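You operate a simulated robot arm through the tools that you are given. There is no shell and no other tool.

You are at the controls of a simulated robot arm. One attempt, no reset.

JOB
Jam the yellow timecode box from the house clock and put it back on the mat.
Fine: clock on the FROM pad, box on OUT 1, one press of JAM 1; leave the clock there.

The check looks at the end state, three seconds after you hand in, the way a careful person would. Anything else that was tipped, shoved, dropped, spilled or broken makes it a failure.

ROBOT AND FRAMES
A 7-joint arm with a two-finger parallel gripper, fixed in place. Base frame: the origin is on the floor under the middle of its stand, x ahead of it, y to its left, z up; the work surface is at about z = 0.78. Readings come in m, rad, newtons and seconds.
It reaches about 1.046 m from its shoulder. Its first joint turns from -2.897 to 2.897 rad. Payload 1.57 kg.
The tool frame sits at the grasp point between the pads (the TCP): z along the fingers, y along the line on which they close. The tips reach 0.03 m beyond it. Largest opening 0.08 m; finger width 0.017, thickness 0.012; the body of the gripper, 0.04 by 0.082 m, starts 0.08 m behind the TCP.
Orientation is that of the tool frame in the base frame, as a unit quaternion [x, y, z, w]. With the fingers straight down and closing along the base's y, the tool's x points along the base's -x, its y along +y and its z along -z.

CONTROLS
- The arm moves only by the tool drive_tool. Its arguments are lists of equal length, an entry for each row: "slide": the shift along the tool's x, y, z in m, a list of three; "rot": the turn, a rotation vector about the tool's x, y, z in rad, a list of three. In form: {"slide": [[dx, dy, dz], ...], "rot": [[ax, ay, az], ...]}. A call has 1 to 20 rows; each row shifts and turns the commanded pose from where the row before left it, along the tool's axes as they then stand. "fingers" is the gripper command, from -1 (fully open) to 1 (shut), values between in proportion, set as the call begins (left out, the last holds). Rows are played at 5 a second. More than 0.05 m and 0.15 rad between two rows, or a gripper value outside its range, and nothing of the call is played. A pose out of reach is approached as far as the arm can. The call stops where the force on the tool passes 40 N (or 10 N more than at its start, if that is more) or the arm is blocked; 0.2 s more then pass. The fingers move at their own pace (about 0.153 m/s each) and stop on an object; they squeeze with about 32 N. The grip force told is the motor's: it shows also when the fingers shut on nothing. Time passes only in rows, and 0.2 s behind the last, so rows that do not move let the fingers close. The reply holds the time, the measured pose of the TCP, the force on the tool along the base axes, the opening and the grip force, in the units named above and with some noise, with the torque about the TCP (base axes, N m) and any sound that the robot's microphone picked up, and new pictures: "pictures" is both (left out), scene, wrist or none.
- Cameras (640 x 400 px; columns grow to the right, rows downward): "scene" is fixed at [0.3999, -0.5001, 1.3591]; the picture's right is [-0.48, 0.88, 0.00], its down [0.66, 0.36, -0.66] and it looks along [-0.58, -0.32, -0.75] (base axes); focal length 214 px, centre (320, 200). "wrist" rides on the gripper at [0.072, -0.007, -0.122] in the tool frame; the picture's right is [0.09, 1.00, 0.00], its down [-0.84, 0.08, -0.54] and it looks along [-0.54, 0.05, 0.84] (tool axes); focal length 238 px, centre (320, 200). There is no depth. A picture from a camera that has moved, and an enlarged one, comes with that camera's place and axes in the base frame and with its lens.
- enlarge(camera, box): a new picture of the part [left, top, right, bottom] of that camera's present view, enlarged. The clock stands still meanwhile.
- hand_in(): hands the job in; it is judged then, once.

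Nothing tells you positions but the pictures and the camera data. Unless the task says otherwise, let go and move clear before handing in.

The tools are called after ">>>" by a JSON object that holds its "fn" and its "kwargs". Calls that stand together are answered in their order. drive_tool: Moves the arm, as the interface text tells. Its arguments: {"type":"object","properties":{"slide":{"type":"array","items":{"type":"array","items":{"type":"number"}}},"rot":{"type":"array","items":{"type":"array","items":{"type":"number"}}},"fingers":{"type":"number"},"pictures":{"type":"string","enum":["both","scene","wrist","none"]}},"required":["slide","rot"]} The other tools are called the same way: enlarge (camera, box) takes an enlarged picture of a part of a camera's view; hand_in () hands the job in.

At the start:

```text
time_s: 0.0
ee_pos: [0.1808, -0.5125, 1.1495]
tcp_rot: [0.0, 1.0, 0.0, -0.001]
force: [0.2, 0.2, 0.0]
torque: [0.01, 0.01, 0.02]
opening: 0.0801
gripper_force: 0.1
```

scene: 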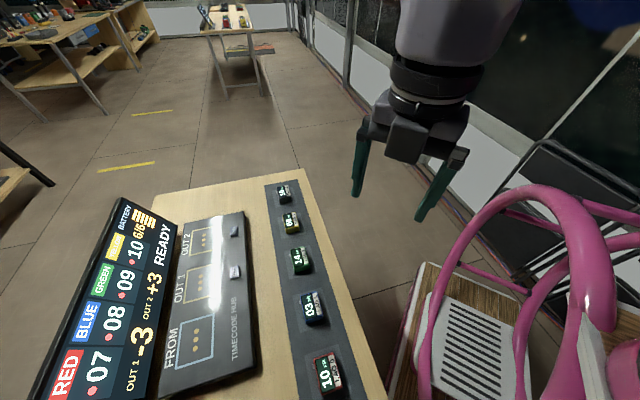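
wrist: 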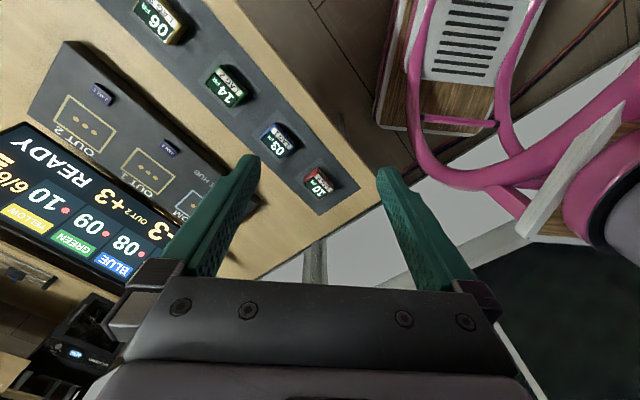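

I see a table with a display screen, a timecode hub with FROM / OUT 1 / OUT 2 pads and two buttons, and a dark mat with five small boxes. I'll enlarge the pictures to read the labels before moving.

>>> {"fn": "enlarge", "kwargs": {"camera": "scene", "box": [30, 180, 270, 400]}}

>>> {"fn": "enlarge", "kwargs": {"camera": "scene", "box": [240, 160, 380, 400]}}

>>> {"fn": "enlarge", "kwargs": {"camera": "wrist", "box": [0, 0, 380, 300]}}

```text
1.82 times, centred on (150, 290) of scene
camera zoom: at [0.3999, -0.5001, 1.3591], right [-0.48, 0.88, 0.0], down [0.66, 0.36, -0.66], along [-0.58, -0.32, -0.75], focal length 390 px, centre (629, 36)
```

zoom: 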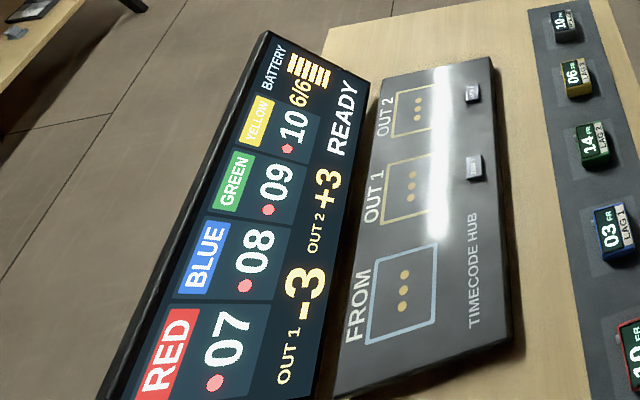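

```text
1.67 times, centred on (310, 280) of scene
camera zoom: at [0.3999, -0.5001, 1.3591], right [-0.48, 0.88, 0.0], down [0.66, 0.36, -0.66], along [-0.58, -0.32, -0.75], focal length 358 px, centre (337, 67)
```

zoom: 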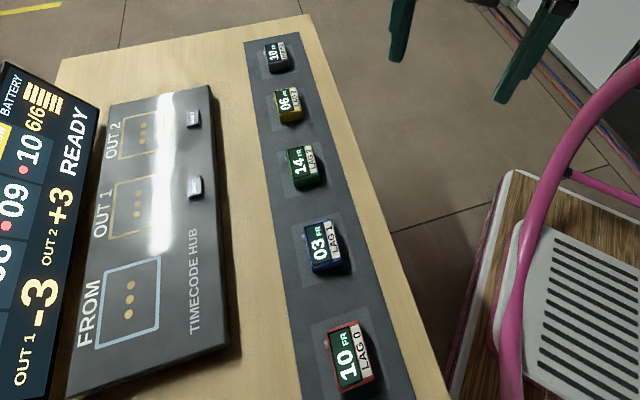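

```text
1.33 times, centred on (190, 150) of wrist
camera zoom: at [0.1087, -0.5191, 1.2707], right [-0.09, 1.0, 0.0], down [0.84, 0.08, 0.54], along [0.54, 0.05, -0.84], focal length 318 px, centre (493, 267)
```

zoom: 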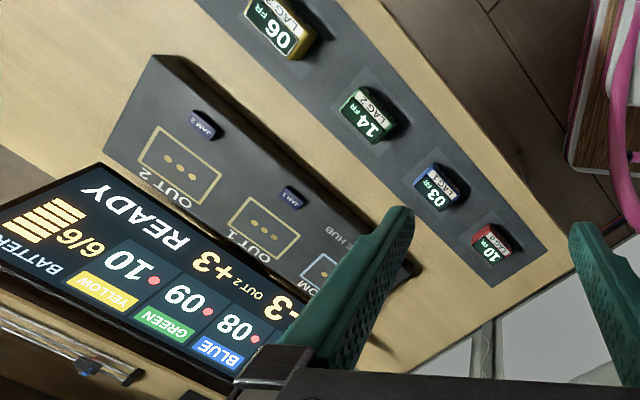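

The layout reads as four coloured boxes (yellow is 06 FR, LAG 3), a black fifth box that I take to be the clock, and targets on the screen where yellow should read 10. The mat row runs at about 45° to the base axes, so I'll turn the gripper to match while staying high, and check whether that turn is reachable.

>>> {"fn": "drive_tool", "kwargs": {"slide": [[0, 0, 0], [0, 0, 0], [0, 0, 0], [0, 0, 0], [0, 0, 0], [0, 0, 0]], "rot": [[0, 0, 0.131], [0, 0, 0.131], [0, 0, 0.131], [0, 0, 0.131], [0, 0, 0.131], [0, 0, 0.1304]], "fingers": -1}}

```text
time_s: 1.4
ee_pos: [0.1806, -0.5124, 1.1496]
tcp_rot: [0.384, 0.923, 0.0, 0.0]
force: [-0.4, 0.1, -0.3]
torque: [-0.03, -0.01, -0.01]
opening: 0.0799
gripper_force: 0.0
camera wrist: at [0.1246, -0.4658, 1.2709], right [0.64, 0.77, 0.0], down [0.65, -0.54, 0.54], along [0.42, -0.35, -0.84], focal length 238 px, centre (320, 200)
```

scene: 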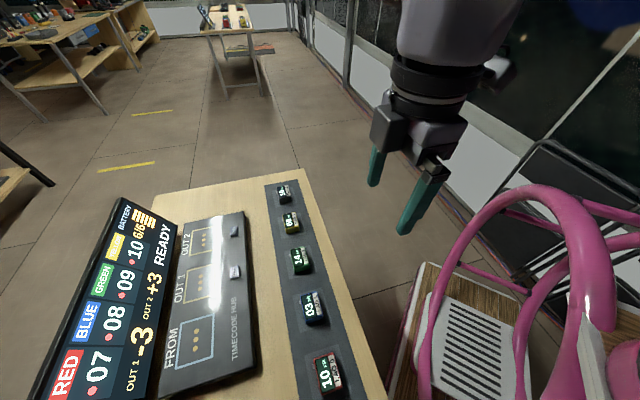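
wrist: 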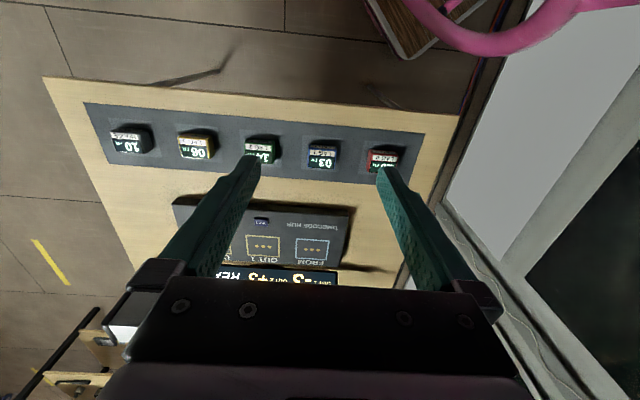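

The turn worked: the gripper now closes along the row and the wrist camera faces the hub. Next I'll move above the yellow box and the black clock at a safe height for a closer look.

>>> {"fn": "drive_tool", "kwargs": {"slide": [[-0.0179, -0.0352, 0.0214], [-0.0179, -0.0352, 0.0214], [-0.0179, -0.0352, 0.0214], [-0.0179, -0.0352, 0.0214], [-0.0179, -0.0352, 0.0214], [-0.0179, -0.0352, 0.0214], [-0.0179, -0.0352, 0.0214], [0, 0, 0]], "rot": [[0, 0, 0], [0, 0, 0], [0, 0, 0], [0, 0, 0], [0, 0, 0], [0, 0, 0], [0, 0, 0], [0, 0, 0]]}}

```text
time_s: 3.2
ee_pos: [0.0964, -0.774, 1.002]
tcp_rot: [0.383, 0.924, -0.001, 0.001]
force: [-0.3, -0.2, -0.5]
torque: [0.0, -0.04, 0.02]
opening: 0.0801
gripper_force: 0.1
camera wrist: at [0.0386, -0.7281, 1.1224], right [0.64, 0.77, 0.0], down [0.65, -0.54, 0.54], along [0.42, -0.35, -0.84], focal length 238 px, centre (320, 200)
```

scene: 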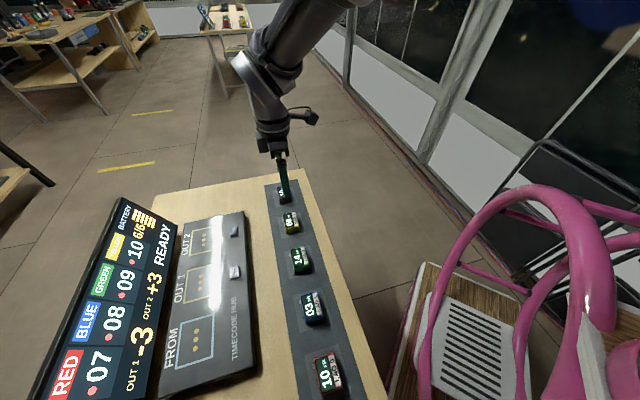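
wrist: 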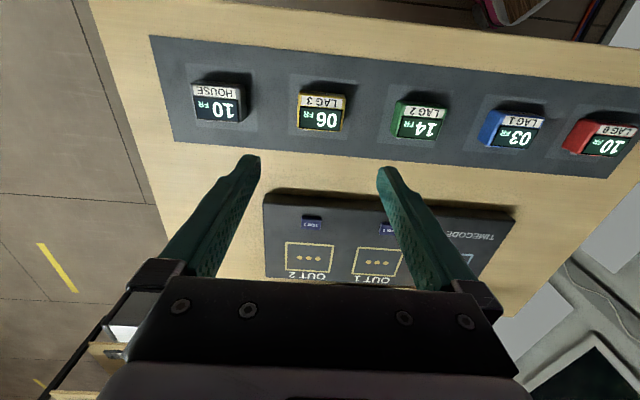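

The black box reads "10 FR HOUSE", so that is the clock, and yellow reads "06 FR LAG 3". I'll enlarge the wrist view to measure where the boxes and hub are.

>>> {"fn": "enlarge", "kwargs": {"camera": "wrist", "box": [160, 30, 380, 170]}}

>>> {"fn": "enlarge", "kwargs": {"camera": "wrist", "box": [250, 170, 530, 330]}}

```text
2.86 times, centred on (270, 100) of wrist
camera zoom: at [0.0386, -0.7281, 1.1224], right [0.64, 0.77, 0.0], down [0.65, -0.54, 0.54], along [0.42, -0.35, -0.84], focal length 681 px, centre (463, 486)
```

zoom: 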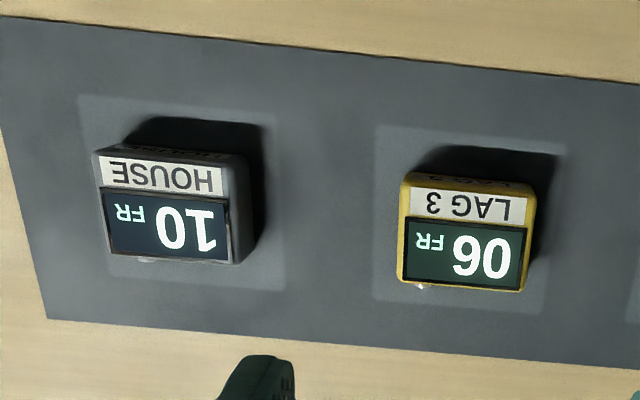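

```text
2.29 times, centred on (390, 250) of wrist
camera zoom: at [0.0386, -0.7281, 1.1224], right [0.64, 0.77, 0.0], down [0.65, -0.54, 0.54], along [0.42, -0.35, -0.84], focal length 545 px, centre (160, 86)
```

zoom: 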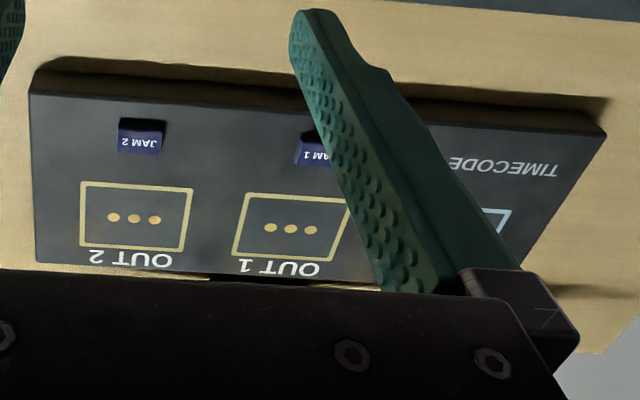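

Triangulating puts the hub top near z≈0.81, OUT 1 near (0.37, −0.87), FROM near (0.45, −0.79), and a nearly upright screen behind them with its top around z≈0.95. Next I'll hover high over OUT 1 to check reach and get a better look at the hub.

>>> {"fn": "drive_tool", "kwargs": {"slide": [[-0.0369, 0.0183, 0.0], [-0.0369, 0.0183, 0.0], [-0.0369, 0.0183, 0.0], [-0.0369, 0.0183, 0.0], [-0.0369, 0.0183, 0.0], [-0.0369, 0.0183, 0.0], [-0.0369, 0.0183, 0.0], [0, 0, 0]], "rot": [[0, 0, 0], [0, 0, 0], [0, 0, 0], [0, 0, 0], [0, 0, 0], [0, 0, 0], [0, 0, 0], [0, 0, 0]]}}

```text
time_s: 5.0
ee_pos: [0.3694, -0.8676, 0.9986]
tcp_rot: [0.383, 0.924, 0.0, 0.0]
force: [-0.6, 0.8, -0.9]
torque: [0.0, 0.0, 0.02]
opening: 0.08
gripper_force: 0.0
camera wrist: at [0.3134, -0.8209, 1.1212], right [0.64, 0.77, 0.0], down [0.65, -0.54, 0.54], along [0.42, -0.35, -0.84], focal length 238 px, centre (320, 200)
```

scene: 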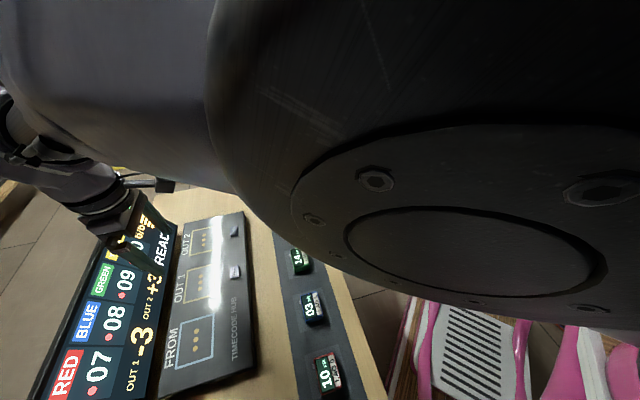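
wrist: 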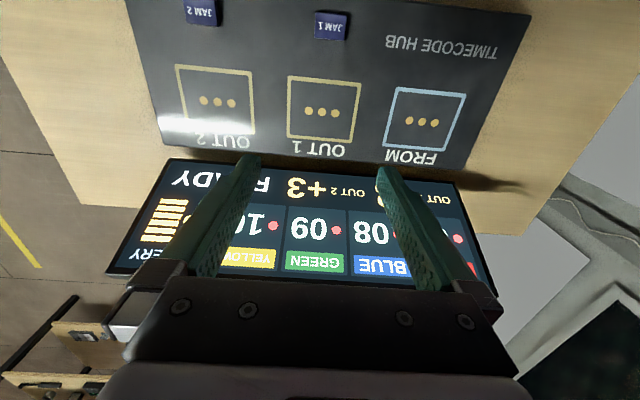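

The arm reaches OUT 1 with the fingers straight down, and the whole hub is in view. I'll enlarge it for precise pad and button positions.

>>> {"fn": "enlarge", "kwargs": {"camera": "wrist", "box": [110, 0, 540, 200]}}

>>> {"fn": "enlarge", "kwargs": {"camera": "wrist", "box": [260, 0, 480, 170]}}

```text
1.49 times, centred on (325, 100) of wrist
camera zoom: at [0.3134, -0.8209, 1.1212], right [0.64, 0.77, 0.0], down [0.65, -0.54, 0.54], along [0.42, -0.35, -0.84], focal length 355 px, centre (313, 349)
```

zoom: 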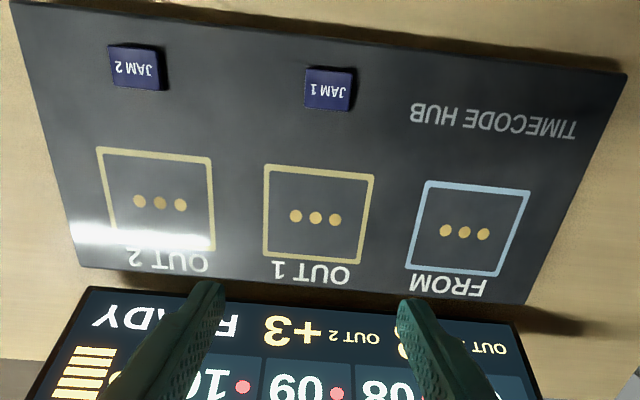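

```text
2.35 times, centred on (370, 85) of wrist
camera zoom: at [0.3134, -0.8209, 1.1212], right [0.64, 0.77, 0.0], down [0.65, -0.54, 0.54], along [0.42, -0.35, -0.84], focal length 561 px, centre (202, 471)
```

zoom: 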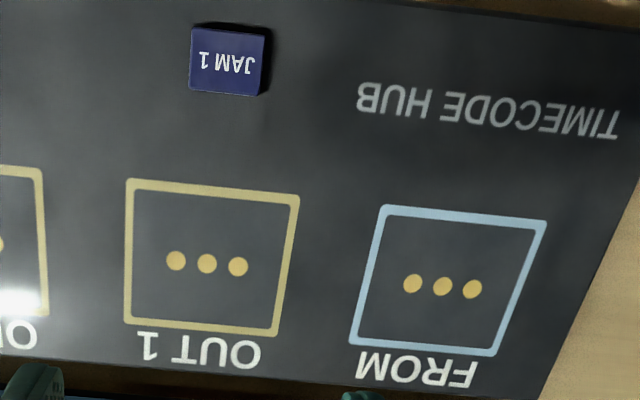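

The hub is clear from here. My two camera estimates for FROM differ by a couple of centimetres, so I'll zoom the scene view to settle which is right.

>>> {"fn": "enlarge", "kwargs": {"camera": "scene", "box": [150, 200, 270, 380]}}

>>> {"fn": "enlarge", "kwargs": {"camera": "scene", "box": [155, 230, 255, 295]}}

>>> {"fn": "enlarge", "kwargs": {"camera": "scene", "box": [150, 305, 250, 370]}}

```text
2.22 times, centred on (210, 290) of scene
camera zoom: at [0.3999, -0.5001, 1.3591], right [-0.48, 0.88, 0.0], down [0.66, 0.36, -0.66], along [-0.58, -0.32, -0.75], focal length 477 px, centre (564, 0)
```

zoom: 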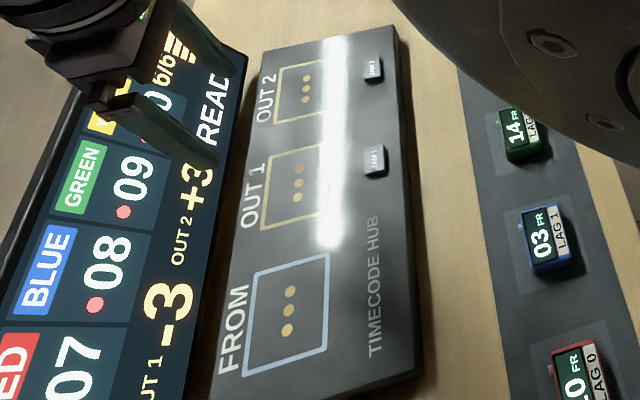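

```text
6.15 times, centred on (205, 262) of scene
camera zoom: at [0.3999, -0.5001, 1.3591], right [-0.48, 0.88, 0.0], down [0.66, 0.36, -0.66], along [-0.58, -0.32, -0.75], focal length 1320 px, centre (1028, -185)
```

zoom: 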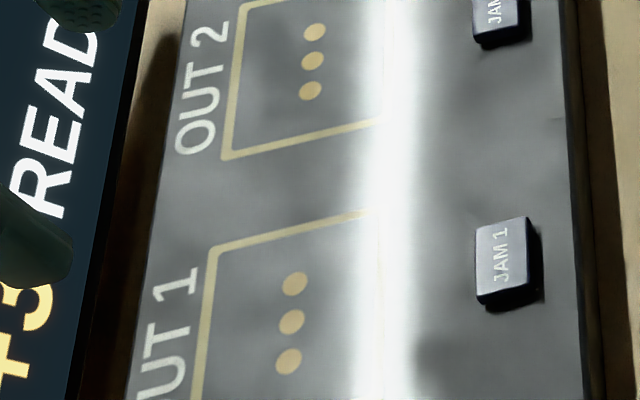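

```text
6.15 times, centred on (200, 338) of scene
camera zoom: at [0.3999, -0.5001, 1.3591], right [-0.48, 0.88, 0.0], down [0.66, 0.36, -0.66], along [-0.58, -0.32, -0.75], focal length 1320 px, centre (1058, -646)
```

zoom: 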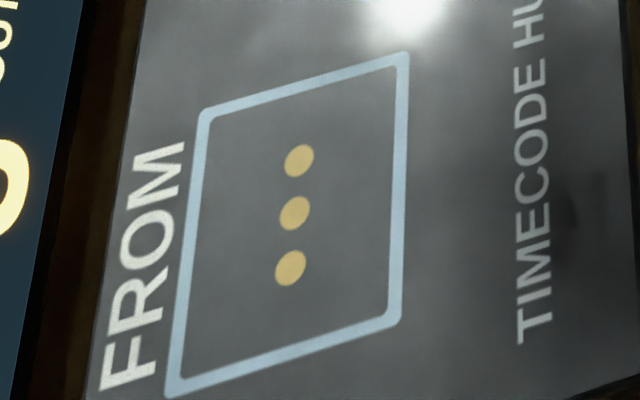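

Both cameras now agree: FROM is at (0.459, −0.773), OUT 1 at (0.368, −0.864), the hub top at z≈0.81, and JAM 1 at about (0.307, −0.802). Next I'll hover over the house clock to line up the grasp.

>>> {"fn": "drive_tool", "kwargs": {"slide": [[0.0291, -0.02844, 0], [0.0291, -0.02844, 0], [0.0291, -0.02844, 0], [0.0291, -0.02844, 0], [0.0291, -0.02844, 0], [0.0291, -0.02844, 0], [0.0291, -0.02844, 0], [0.0291, -0.02844, 0], [0.0291, -0.02844, 0], [0, 0, 0.03], [0, 0, 0.03], [0, 0, 0]], "rot": [[0, 0, 0], [0, 0, 0], [0, 0, 0], [0, 0, 0], [0, 0, 0], [0, 0, 0], [0, 0, 0], [0, 0, 0], [0, 0, 0], [0, 0, 0], [0, 0, 0], [0, 0, 0]]}}

```text
time_s: 7.6
ee_pos: [0.0032, -0.8649, 0.94]
tcp_rot: [0.383, 0.924, 0.0, 0.0]
force: [0.1, 0.1, -0.6]
torque: [-0.02, 0.05, 0.0]
opening: 0.0799
gripper_force: 0.0
camera wrist: at [-0.0531, -0.8176, 1.0615], right [0.64, 0.77, 0.0], down [0.65, -0.54, 0.54], along [0.42, -0.35, -0.84], focal length 238 px, centre (320, 200)
```

scene: 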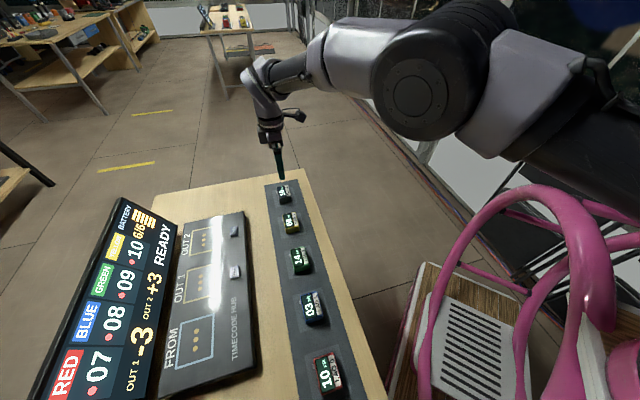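
wrist: 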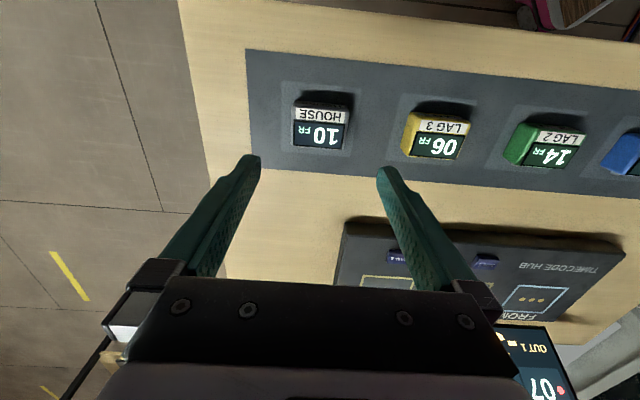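

>>> {"fn": "enlarge", "kwargs": {"camera": "wrist", "box": [270, 75, 370, 165]}}

>>> {"fn": "enlarge", "kwargs": {"camera": "wrist", "box": [380, 85, 490, 175]}}

>>> {"fn": "enlarge", "kwargs": {"camera": "scene", "box": [260, 170, 330, 240]}}

```text
4.44 times, centred on (320, 120) of wrist
camera zoom: at [-0.0531, -0.8176, 1.0615], right [0.64, 0.77, 0.0], down [0.65, -0.54, 0.54], along [0.42, -0.35, -0.84], focal length 1059 px, centre (320, 556)
```

zoom: 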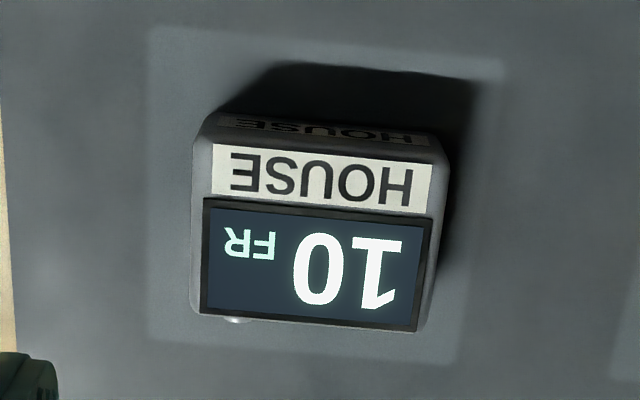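

```text
4.44 times, centred on (435, 130) of wrist
camera zoom: at [-0.0531, -0.8176, 1.0615], right [0.64, 0.77, 0.0], down [0.65, -0.54, 0.54], along [0.42, -0.35, -0.84], focal length 1059 px, centre (-191, 511)
```

zoom: 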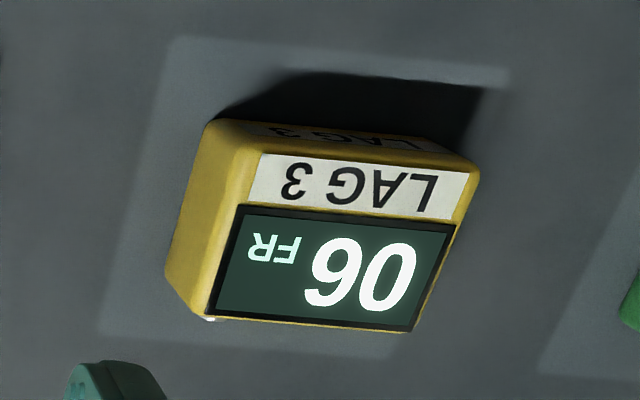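

```text
5.71 times, centred on (295, 205) of scene
camera zoom: at [0.3999, -0.5001, 1.3591], right [-0.48, 0.88, 0.0], down [0.66, 0.36, -0.66], along [-0.58, -0.32, -0.75], focal length 1226 px, centre (463, 171)
```

zoom: 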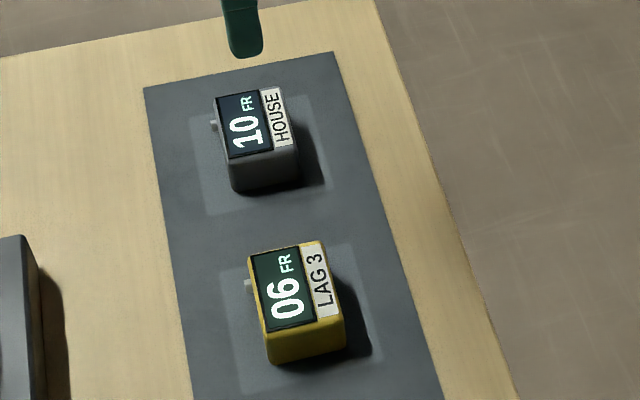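

The clock is about 0.056 × 0.040 × 0.03 m, centred at about (0.002, −0.864), and aligned with the gripper. I'll descend part way around it and check clearance before going all the way.

>>> {"fn": "drive_tool", "kwargs": {"slide": [[0.0014, 0, 0.03], [0, 0, 0.03], [0, 0, 0.025], [0, 0, 0]], "rot": [[0, 0, 0], [0, 0, 0], [0, 0, 0], [0, 0, 0]]}}

```text
time_s: 8.6
ee_pos: [0.0033, -0.8623, 0.8552]
tcp_rot: [0.383, 0.924, 0.0, 0.0]
force: [-0.6, 0.2, 0.1]
torque: [0.02, 0.0, 0.02]
opening: 0.0797
gripper_force: 0.1
camera wrist: at [-0.0539, -0.8159, 0.9766], right [0.64, 0.77, 0.0], down [0.65, -0.54, 0.54], along [0.42, -0.35, -0.84], focal length 238 px, centre (320, 200)
```

scene: 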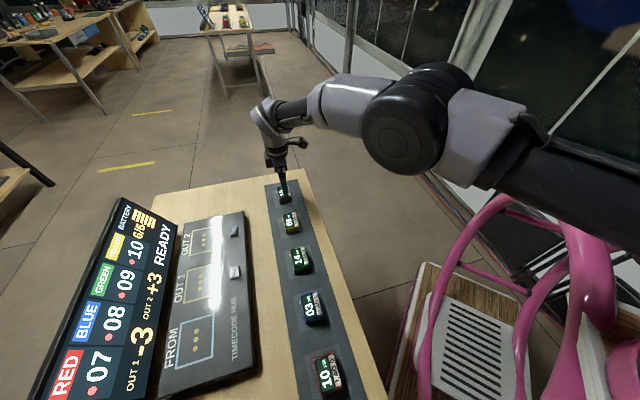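
wrist: 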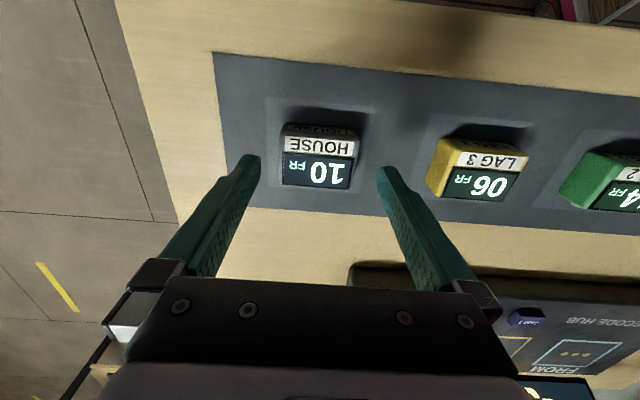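

The clock sits centred between the open fingers with room on both sides. I'll descend to grasp height.

>>> {"fn": "drive_tool", "kwargs": {"slide": [[0, 0, 0.015], [0, 0, 0.012], [0, 0, 0.011], [0, 0, 0]], "rot": [[0, 0, 0], [0, 0, 0], [0, 0, 0], [0, 0, 0]]}}

```text
time_s: 9.6
ee_pos: [0.0025, -0.8629, 0.8161]
tcp_rot: [0.382, 0.924, 0.0, 0.0]
force: [-0.1, 0.0, -0.5]
torque: [-0.02, 0.01, 0.0]
opening: 0.0802
gripper_force: 0.0
camera wrist: at [-0.0535, -0.8154, 0.9373], right [0.64, 0.77, 0.0], down [0.65, -0.54, 0.54], along [0.42, -0.35, -0.84], focal length 238 px, centre (320, 200)
```

scene: 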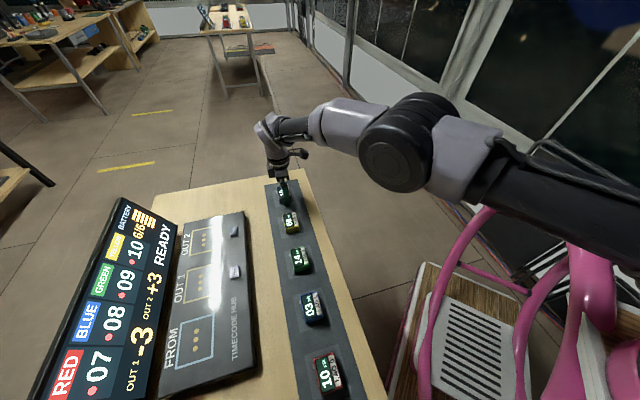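
wrist: 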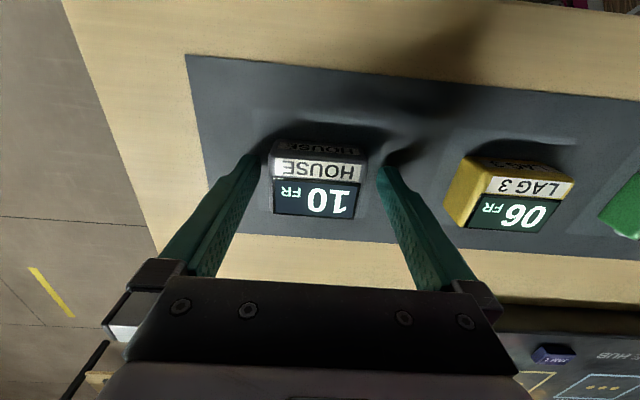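

The fingers straddle the clock with the tips just above the mat. I'll close on it.

>>> {"fn": "drive_tool", "kwargs": {"slide": [[0, 0, 0], [0, 0, 0], [0, 0, 0]], "rot": [[0, 0, 0], [0, 0, 0], [0, 0, 0]], "fingers": 1}}

```text
time_s: 10.4
ee_pos: [0.0029, -0.8626, 0.816]
tcp_rot: [0.382, 0.924, 0.0, 0.0]
force: [0.3, -0.5, 0.2]
torque: [-0.03, 0.0, -0.02]
opening: 0.0595
gripper_force: 32.0
camera wrist: at [-0.0535, -0.8154, 0.9374], right [0.64, 0.77, 0.0], down [0.65, -0.54, 0.54], along [0.42, -0.35, -0.84], focal length 238 px, centre (320, 200)
```

scene: 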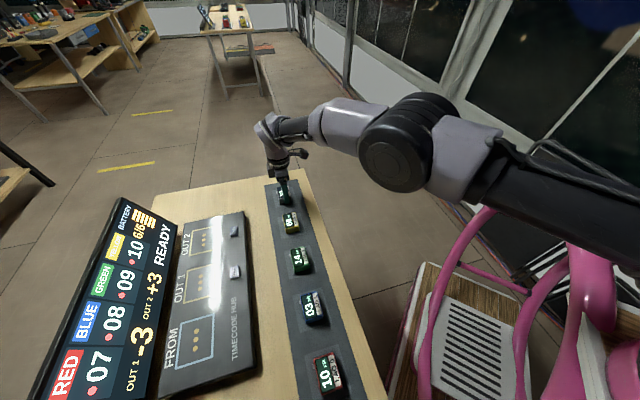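
wrist: 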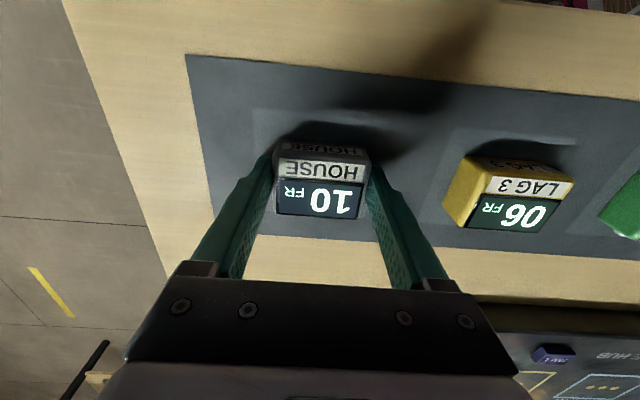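

The clock is gripped at an opening of 0.0595 m. I'll lift it straight up.

>>> {"fn": "drive_tool", "kwargs": {"slide": [[0, 0, -0.01], [0, 0, -0.02], [0, 0, -0.03], [0, 0, -0.03], [0, 0, -0.03], [0, 0, 0]], "rot": [[0, 0, 0], [0, 0, 0], [0, 0, 0], [0, 0, 0], [0, 0, 0], [0, 0, 0]]}}

```text
time_s: 11.8
ee_pos: [0.0006, -0.8615, 0.9364]
tcp_rot: [0.383, 0.924, 0.001, 0.0]
force: [-0.4, -0.9, -0.4]
torque: [0.0, 0.02, 0.02]
opening: 0.0592
gripper_force: 32.6
camera wrist: at [-0.0556, -0.815, 1.0572], right [0.64, 0.77, 0.0], down [0.65, -0.54, 0.54], along [0.42, -0.35, -0.84], focal length 238 px, centre (320, 200)
```

scene: 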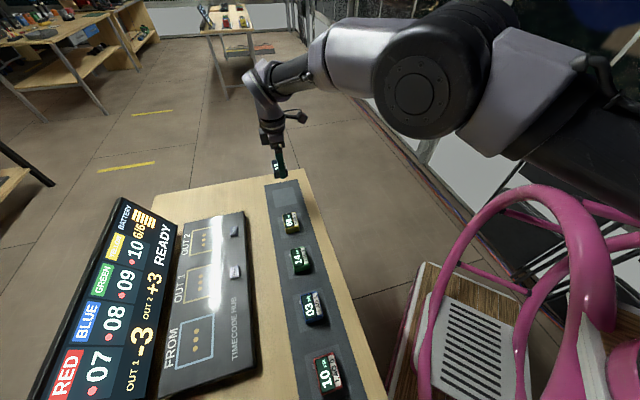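
wrist: 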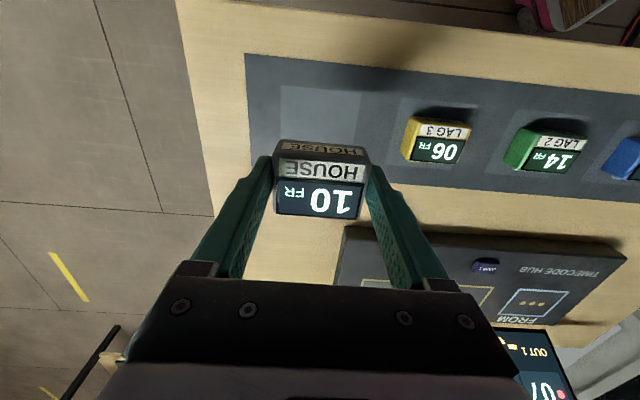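

The clock is held securely. I'll carry it over the row at a safe height to above the FROM pad.

>>> {"fn": "drive_tool", "kwargs": {"slide": [[-0.0236, 0.03517, 0], [-0.0236, 0.03517, 0], [-0.0236, 0.03517, 0], [-0.0236, 0.03517, 0], [-0.0236, 0.03517, 0], [-0.0236, 0.03517, 0], [-0.0236, 0.03517, 0], [-0.0236, 0.03517, 0], [-0.0236, 0.03517, 0], [-0.0236, 0.03517, 0], [-0.0236, 0.03517, 0], [0, 0, 0]], "rot": [[0, 0, 0], [0, 0, 0], [0, 0, 0], [0, 0, 0], [0, 0, 0], [0, 0, 0], [0, 0, 0], [0, 0, 0], [0, 0, 0], [0, 0, 0], [0, 0, 0], [0, 0, 0]]}}

```text
time_s: 14.4
ee_pos: [0.458, -0.7713, 0.9387]
tcp_rot: [0.383, 0.924, -0.001, 0.001]
force: [0.0, -0.7, -1.3]
torque: [0.0, -0.03, 0.01]
opening: 0.0592
gripper_force: 32.7
camera wrist: at [0.4016, -0.7257, 1.0594], right [0.64, 0.77, 0.0], down [0.65, -0.54, 0.54], along [0.42, -0.35, -0.84], focal length 238 px, centre (320, 200)
```

scene: 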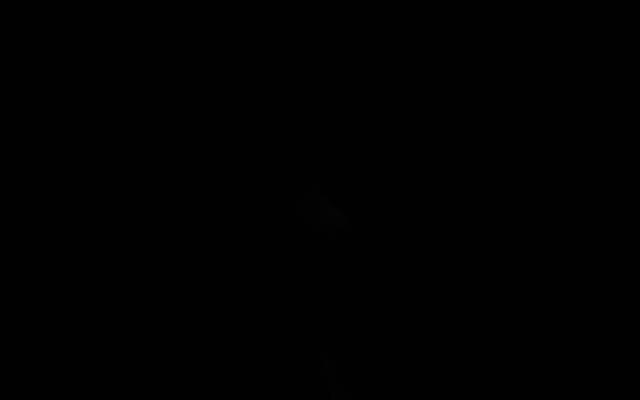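
wrist: 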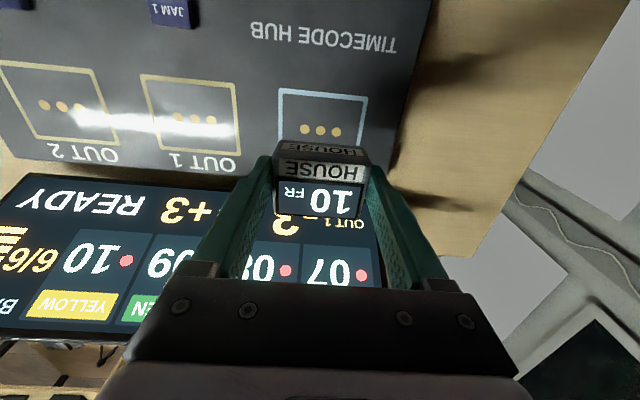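

The clock is directly above the FROM pad, since projecting the pad dots lands within 1 mm of the TCP. I'll lower it most of the way and then feel for contact in small steps.

>>> {"fn": "drive_tool", "kwargs": {"slide": [[0.0, 0, 0.025], [0, 0, 0.025], [0, 0, 0.025], [0, 0, 0.005], [0, 0, 0]], "rot": [[0, 0, 0], [0, 0, 0], [0, 0, 0], [0, 0, 0], [0, 0, 0]], "pictures": "wrist"}}

```text
time_s: 15.6
ee_pos: [0.4579, -0.7727, 0.8596]
tcp_rot: [0.383, 0.924, 0.0, 0.0]
force: [-0.3, -0.2, -0.4]
torque: [-0.03, 0.0, 0.02]
opening: 0.0596
gripper_force: 32.2
camera wrist: at [0.4025, -0.726, 0.9794], right [0.64, 0.77, 0.0], down [0.65, -0.54, 0.54], along [0.42, -0.35, -0.84], focal length 238 px, centre (320, 200)
```

wrist: 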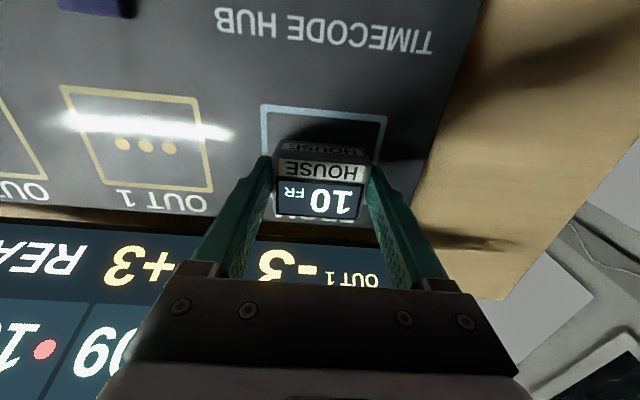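

It's well inside the pad outline. I'll take small steps down to touch.

>>> {"fn": "drive_tool", "kwargs": {"slide": [[0, 0, 0.003], [0, 0, 0.003], [0, 0, 0.003], [0, 0, 0]], "rot": [[0, 0, 0], [0, 0, 0], [0, 0, 0], [0, 0, 0]], "pictures": "wrist"}}

```text
time_s: 16.6
ee_pos: [0.4596, -0.7725, 0.8491]
tcp_rot: [0.383, 0.924, 0.0, 0.0]
force: [0.2, -0.2, -1.2]
torque: [-0.02, -0.02, 0.01]
opening: 0.0593
gripper_force: 31.8
camera wrist: at [0.403, -0.7255, 0.9696], right [0.64, 0.77, 0.0], down [0.65, -0.54, 0.54], along [0.42, -0.35, -0.84], focal length 238 px, centre (320, 200)
```

wrist: 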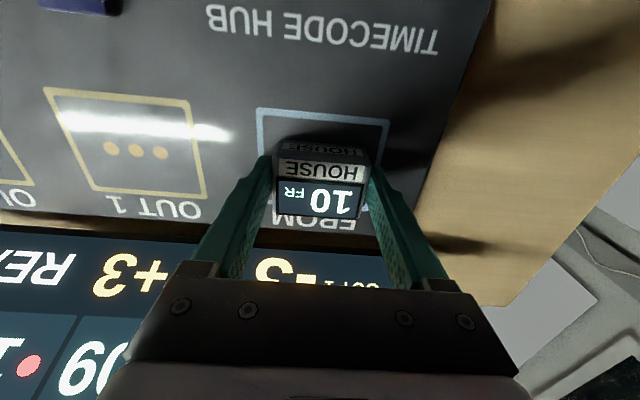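

>>> {"fn": "drive_tool", "kwargs": {"slide": [[0, 0, 0.002], [0, 0, 0.001], [0, 0, 0]], "rot": [[0, 0, 0], [0, 0, 0], [0, 0, 0]], "pictures": "none"}}

```text
time_s: 17.4
ee_pos: [0.4596, -0.7728, 0.8484]
tcp_rot: [0.382, 0.924, -0.001, 0.001]
force: [-2.0, 5.3, 31.2]
torque: [0.12, -0.04, -0.03]
opening: 0.0595
gripper_force: 31.7
```

Contact is confirmed with the clock resting on the pad (TCP z≈0.848). I'll relieve the push slightly and release.

>>> {"fn": "drive_tool", "kwargs": {"slide": [[0, 0, -0.002], [0, 0, 0], [0, 0, 0]], "rot": [[0, 0, 0], [0, 0, 0], [0, 0, 0]], "pictures": "none"}}

```text
time_s: 18.2
ee_pos: [0.4596, -0.7741, 0.8466]
tcp_rot: [0.383, 0.924, -0.001, 0.0]
force: [2.3, -6.7, 16.9]
torque: [-0.6, -0.25, -0.01]
opening: 0.0596
gripper_force: 31.5
```

>>> {"fn": "drive_tool", "kwargs": {"slide": [[0, 0, -0.001], [0, 0, 0]], "rot": [[0, 0, 0], [0, 0, 0]], "pictures": "wrist"}}

```text
time_s: 18.8
ee_pos: [0.4583, -0.7719, 0.8476]
tcp_rot: [0.382, 0.924, 0.001, 0.0]
force: [-0.6, -3.7, 9.3]
torque: [-0.42, -0.09, -0.05]
opening: 0.0595
gripper_force: 31.8
camera wrist: at [0.4033, -0.7251, 0.9685], right [0.64, 0.77, 0.0], down [0.65, -0.54, 0.54], along [0.42, -0.35, -0.84], focal length 238 px, centre (320, 200)
```

wrist: 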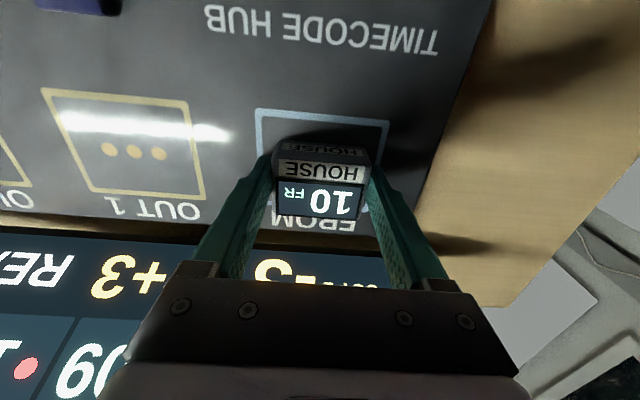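

The residual force is down to about 9 N and the clock is sitting on the pad. I'll open the fingers now.

>>> {"fn": "drive_tool", "kwargs": {"slide": [[0, 0, -0.0005], [0, 0, 0], [0, 0, 0]], "rot": [[0, 0, 0], [0, 0, 0], [0, 0, 0]], "fingers": -1, "pictures": "wrist"}}

```text
time_s: 19.6
ee_pos: [0.4597, -0.771, 0.8479]
tcp_rot: [0.383, 0.924, -0.001, 0.0]
force: [-1.2, -0.1, -1.1]
torque: [0.0, 0.0, 0.02]
opening: 0.0799
gripper_force: 0.1
camera wrist: at [0.4033, -0.7254, 0.9696], right [0.64, 0.77, 0.0], down [0.65, -0.54, 0.54], along [0.42, -0.35, -0.84], focal length 238 px, centre (320, 200)
```

wrist: 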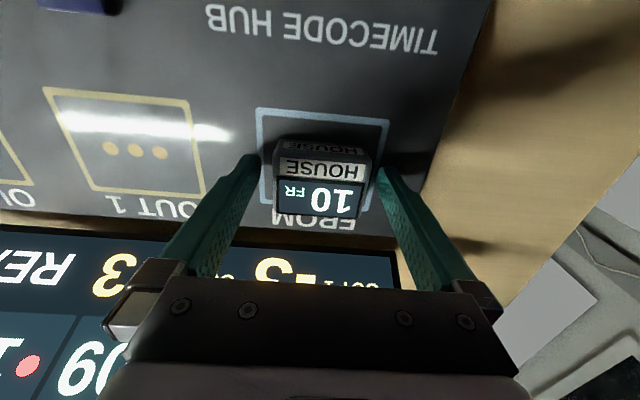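

The clock is released on FROM and stands upright. I'll lift straight up and check it.

>>> {"fn": "drive_tool", "kwargs": {"slide": [[0, 0, -0.015], [0, 0, -0.03], [0, 0, -0.035], [0, 0, -0.035], [0, 0, 0]], "rot": [[0, 0, 0], [0, 0, 0], [0, 0, 0], [0, 0, 0], [0, 0, 0]], "pictures": "wrist"}}

```text
time_s: 20.8
ee_pos: [0.4578, -0.7722, 0.9624]
tcp_rot: [0.382, 0.924, -0.001, 0.0]
force: [0.8, -0.8, -0.5]
torque: [0.0, -0.02, 0.02]
opening: 0.0799
gripper_force: 0.1
camera wrist: at [0.4025, -0.7251, 1.0837], right [0.64, 0.77, 0.0], down [0.65, -0.54, 0.54], along [0.42, -0.35, -0.84], focal length 238 px, centre (320, 200)
```

wrist: 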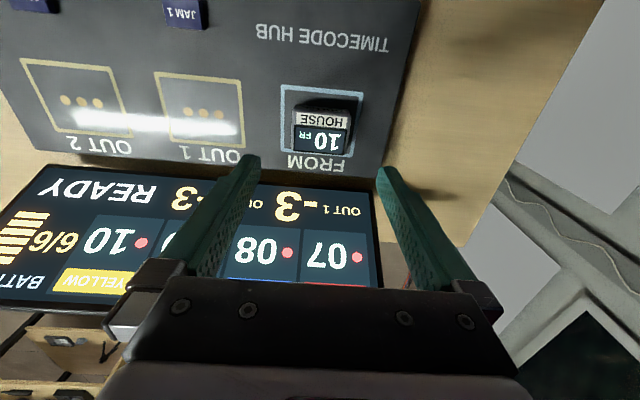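

The clock is centred within the FROM outline. Next I'll travel to above the yellow box at about (0.0945, −0.773).

>>> {"fn": "drive_tool", "kwargs": {"slide": [[0.02859, -0.02868, 0], [0.02859, -0.02868, 0], [0.02859, -0.02868, 0], [0.02859, -0.02868, 0], [0.02859, -0.02868, 0], [0.02859, -0.02868, 0], [0.02859, -0.02868, 0], [0.02859, -0.02868, 0], [0.02859, -0.02868, 0], [0, 0, 0.025], [0, 0, 0.025], [0, 0, 0]], "rot": [[0, 0, 0], [0, 0, 0], [0, 0, 0], [0, 0, 0], [0, 0, 0], [0, 0, 0], [0, 0, 0], [0, 0, 0], [0, 0, 0], [0, 0, 0], [0, 0, 0], [0, 0, 0]]}}

```text
time_s: 23.4
ee_pos: [0.0924, -0.774, 0.9129]
tcp_rot: [0.382, 0.924, 0.0, 0.0]
force: [0.1, -0.5, -0.6]
torque: [0.02, 0.0, -0.01]
opening: 0.0797
gripper_force: 0.1
camera wrist: at [0.0367, -0.7264, 1.0335], right [0.64, 0.77, 0.0], down [0.65, -0.54, 0.54], along [0.42, -0.35, -0.84], focal length 238 px, centre (320, 200)
```

scene: 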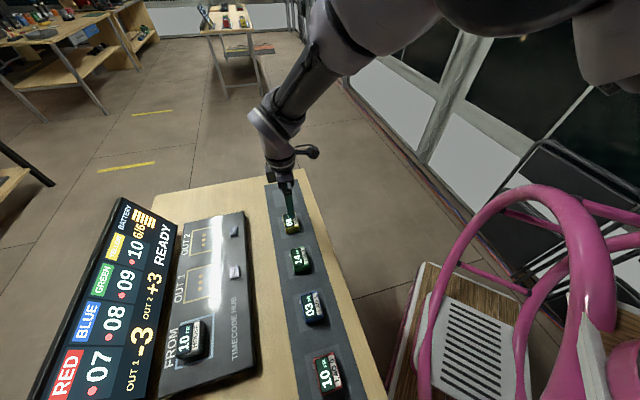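
wrist: 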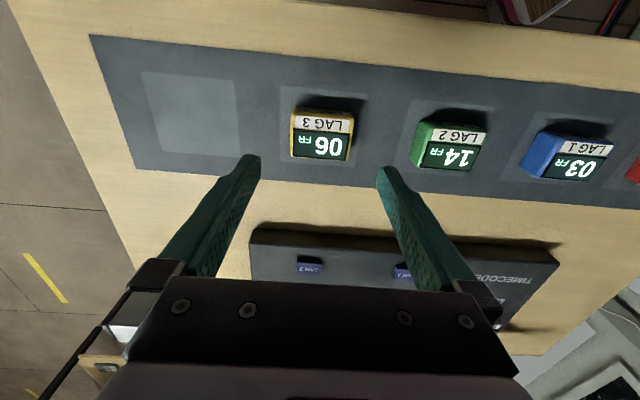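

>>> {"fn": "enlarge", "kwargs": {"camera": "wrist", "box": [270, 85, 380, 185]}}

```text
4.00 times, centred on (325, 135) of wrist
camera zoom: at [0.0367, -0.7264, 1.0335], right [0.64, 0.77, 0.0], down [0.65, -0.54, 0.54], along [0.42, -0.35, -0.84], focal length 953 px, centre (300, 460)
```

zoom: 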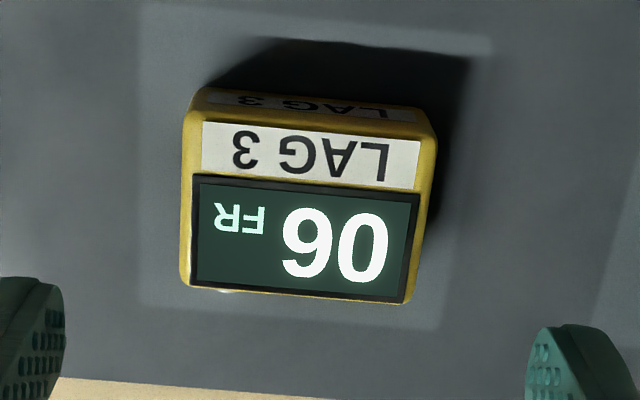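

Yellow is aligned between the fingers to within a millimetre. I'll descend to just above grasp height, then the rest of the way.

>>> {"fn": "drive_tool", "kwargs": {"slide": [[0, 0.0005, 0.03], [0, 0, 0.027], [0, 0, 0.015], [0, 0, 0.013], [0, 0, 0]], "rot": [[0, 0, 0], [0, 0, 0], [0, 0, 0], [0, 0, 0], [0, 0, 0]], "pictures": "wrist"}}

```text
time_s: 24.6
ee_pos: [0.0949, -0.7726, 0.8288]
tcp_rot: [0.383, 0.924, 0.0, 0.0]
force: [-0.3, -0.6, -0.2]
torque: [0.06, 0.02, 0.0]
opening: 0.0798
gripper_force: 0.0
camera wrist: at [0.0393, -0.7252, 0.9495], right [0.64, 0.77, 0.0], down [0.65, -0.54, 0.54], along [0.42, -0.35, -0.84], focal length 238 px, centre (320, 200)
```

wrist: 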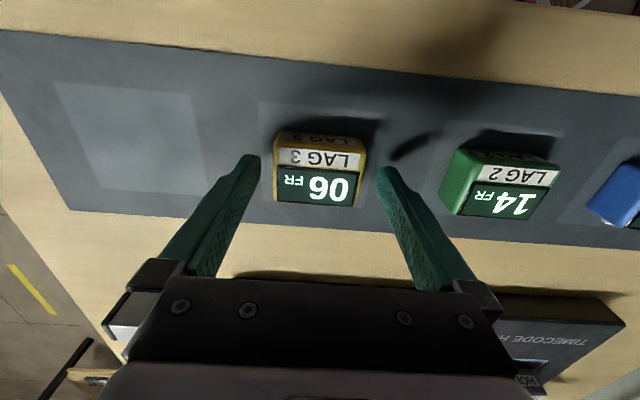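

>>> {"fn": "drive_tool", "kwargs": {"slide": [[0, 0, 0.006], [0, 0, 0.006], [0, 0, 0]], "rot": [[0, 0, 0], [0, 0, 0], [0, 0, 0]], "pictures": "none"}}

```text
time_s: 25.4
ee_pos: [0.0947, -0.7734, 0.8159]
tcp_rot: [0.383, 0.924, 0.0, 0.0]
force: [0.9, 0.7, 0.0]
torque: [0.0, 0.01, 0.03]
opening: 0.08
gripper_force: 0.1
```

At grasp height (z≈0.816) with no contact forces. I'll close on the yellow box and then lift it gently.

>>> {"fn": "drive_tool", "kwargs": {"slide": [[0, 0, 0], [0, 0, 0], [0, 0, 0]], "rot": [[0, 0, 0], [0, 0, 0], [0, 0, 0]], "fingers": 1, "pictures": "wrist"}}

```text
time_s: 26.2
ee_pos: [0.0956, -0.773, 0.8158]
tcp_rot: [0.382, 0.924, -0.001, 0.001]
force: [-0.8, -0.4, 1.3]
torque: [0.01, -0.01, -0.02]
opening: 0.0594
gripper_force: 32.4
camera wrist: at [0.0392, -0.7257, 0.9373], right [0.64, 0.77, 0.0], down [0.65, -0.54, 0.54], along [0.42, -0.35, -0.84], focal length 238 px, centre (320, 200)
```

wrist: 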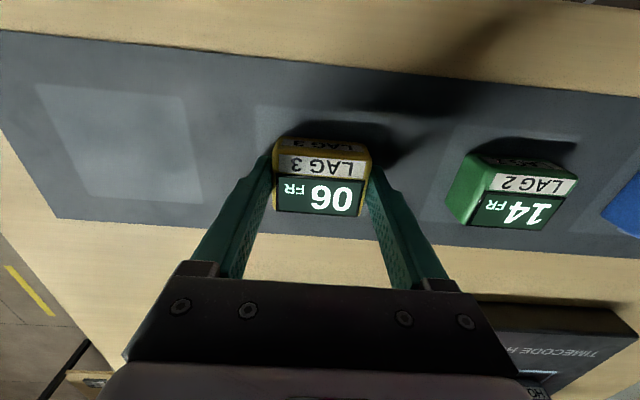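

Yellow is gripped. I'll lift it, then carry it to above OUT 1.

>>> {"fn": "drive_tool", "kwargs": {"slide": [[0, 0, -0.01], [0, 0, -0.02], [0, 0, -0.03], [0, 0, -0.03], [0, 0, -0.03], [0, 0, 0], [-0.0368, 0.01841, 0], [-0.0368, 0.01841, 0], [-0.0368, 0.01841, 0], [-0.0368, 0.01841, 0], [-0.0368, 0.01841, 0], [-0.0368, 0.01841, 0], [-0.0368, 0.01841, 0], [0, 0, 0]], "rot": [[0, 0, 0], [0, 0, 0], [0, 0, 0], [0, 0, 0], [0, 0, 0], [0, 0, 0], [0, 0, 0], [0, 0, 0], [0, 0, 0], [0, 0, 0], [0, 0, 0], [0, 0, 0], [0, 0, 0], [0, 0, 0]], "pictures": "wrist"}}

```text
time_s: 29.2
ee_pos: [0.3678, -0.8621, 0.9354]
tcp_rot: [0.383, 0.924, 0.0, 0.001]
force: [1.6, -0.4, -1.7]
torque: [0.04, -0.01, -0.01]
opening: 0.0593
gripper_force: 31.7
camera wrist: at [0.3119, -0.8147, 1.0574], right [0.64, 0.77, 0.0], down [0.65, -0.54, 0.54], along [0.42, -0.35, -0.84], focal length 238 px, centre (320, 200)
```

wrist: 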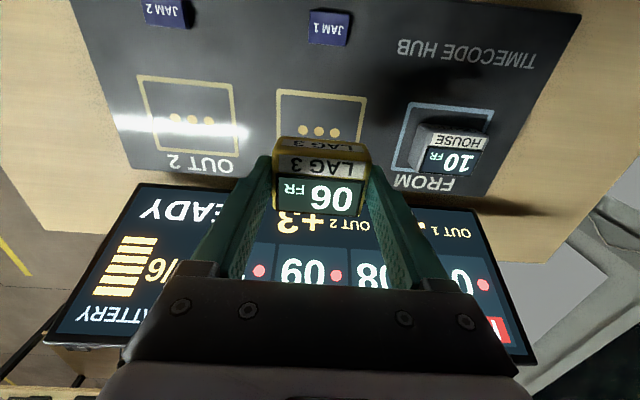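

It's directly above OUT 1. I'll lower it in stages, as with the clock (expecting contact near TCP z≈0.848).

>>> {"fn": "drive_tool", "kwargs": {"slide": [[-0.0015, -0.0005, 0.025], [0, 0, 0.025], [0, 0, 0.02], [0, 0, 0.01], [0, 0, 0]], "rot": [[0, 0, 0], [0, 0, 0], [0, 0, 0], [0, 0, 0], [0, 0, 0]], "pictures": "wrist"}}

```text
time_s: 30.4
ee_pos: [0.3675, -0.8639, 0.8559]
tcp_rot: [0.383, 0.924, 0.0, 0.0]
force: [2.0, 0.0, -1.2]
torque: [0.02, -0.04, 0.02]
opening: 0.0597
gripper_force: 32.3
camera wrist: at [0.312, -0.8173, 0.9773], right [0.64, 0.77, 0.0], down [0.65, -0.54, 0.54], along [0.42, -0.35, -0.84], focal length 238 px, centre (320, 200)
```

wrist: 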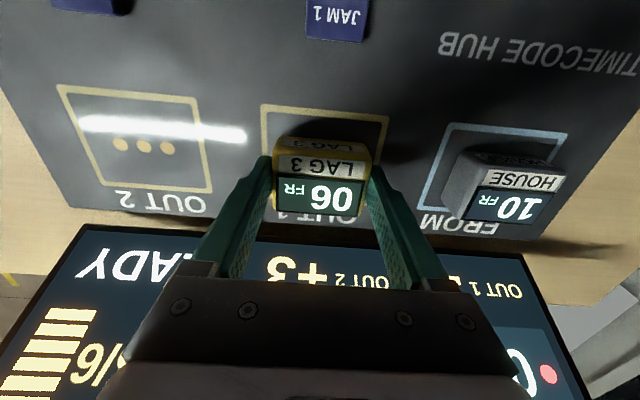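

>>> {"fn": "drive_tool", "kwargs": {"slide": [[0, 0, 0.004], [0, 0, 0.002], [0, 0, 0]], "rot": [[0, 0, 0], [0, 0, 0], [0, 0, 0]], "pictures": "none"}}

```text
time_s: 31.2
ee_pos: [0.3678, -0.8636, 0.8499]
tcp_rot: [0.383, 0.924, -0.001, 0.0]
force: [-0.8, 0.2, -0.6]
torque: [0.01, 0.02, 0.03]
opening: 0.0594
gripper_force: 32.4
```

>>> {"fn": "drive_tool", "kwargs": {"slide": [[0, 0, 0.001], [0, 0, 0.001], [0, 0, 0]], "rot": [[0, 0, 0], [0, 0, 0], [0, 0, 0]], "pictures": "none"}}

```text
time_s: 32.0
ee_pos: [0.3692, -0.8643, 0.8488]
tcp_rot: [0.383, 0.924, -0.001, 0.0]
force: [0.8, 0.4, 0.3]
torque: [-0.04, -0.01, 0.0]
opening: 0.0594
gripper_force: 31.7
```

>>> {"fn": "drive_tool", "kwargs": {"slide": [[0, 0, 0.001], [0, 0, 0]], "rot": [[0, 0, 0], [0, 0, 0]], "pictures": "none"}}

```text
time_s: 32.6
ee_pos: [0.3683, -0.8643, 0.8482]
tcp_rot: [0.382, 0.924, 0.0, 0.0]
force: [0.0, -0.8, 3.8]
torque: [0.12, -0.05, 0.05]
opening: 0.0592
gripper_force: 32.2
```

The force has risen to about 4 N, so the box is just touching the pad. I'll release it here.

>>> {"fn": "drive_tool", "kwargs": {"slide": [[0, 0, 0], [0, 0, 0], [0, 0, 0]], "rot": [[0, 0, 0], [0, 0, 0], [0, 0, 0]], "fingers": -1, "pictures": "wrist"}}

```text
time_s: 33.4
ee_pos: [0.369, -0.8648, 0.8467]
tcp_rot: [0.383, 0.924, 0.0, 0.0]
force: [-0.6, 0.2, 0.7]
torque: [-0.02, -0.01, 0.02]
opening: 0.08
gripper_force: 0.0
camera wrist: at [0.3127, -0.8174, 0.9687], right [0.64, 0.77, 0.0], down [0.65, -0.54, 0.54], along [0.42, -0.35, -0.84], focal length 238 px, centre (320, 200)
```

wrist: 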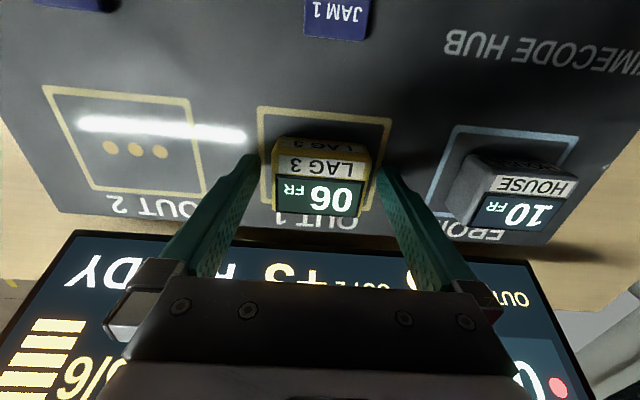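

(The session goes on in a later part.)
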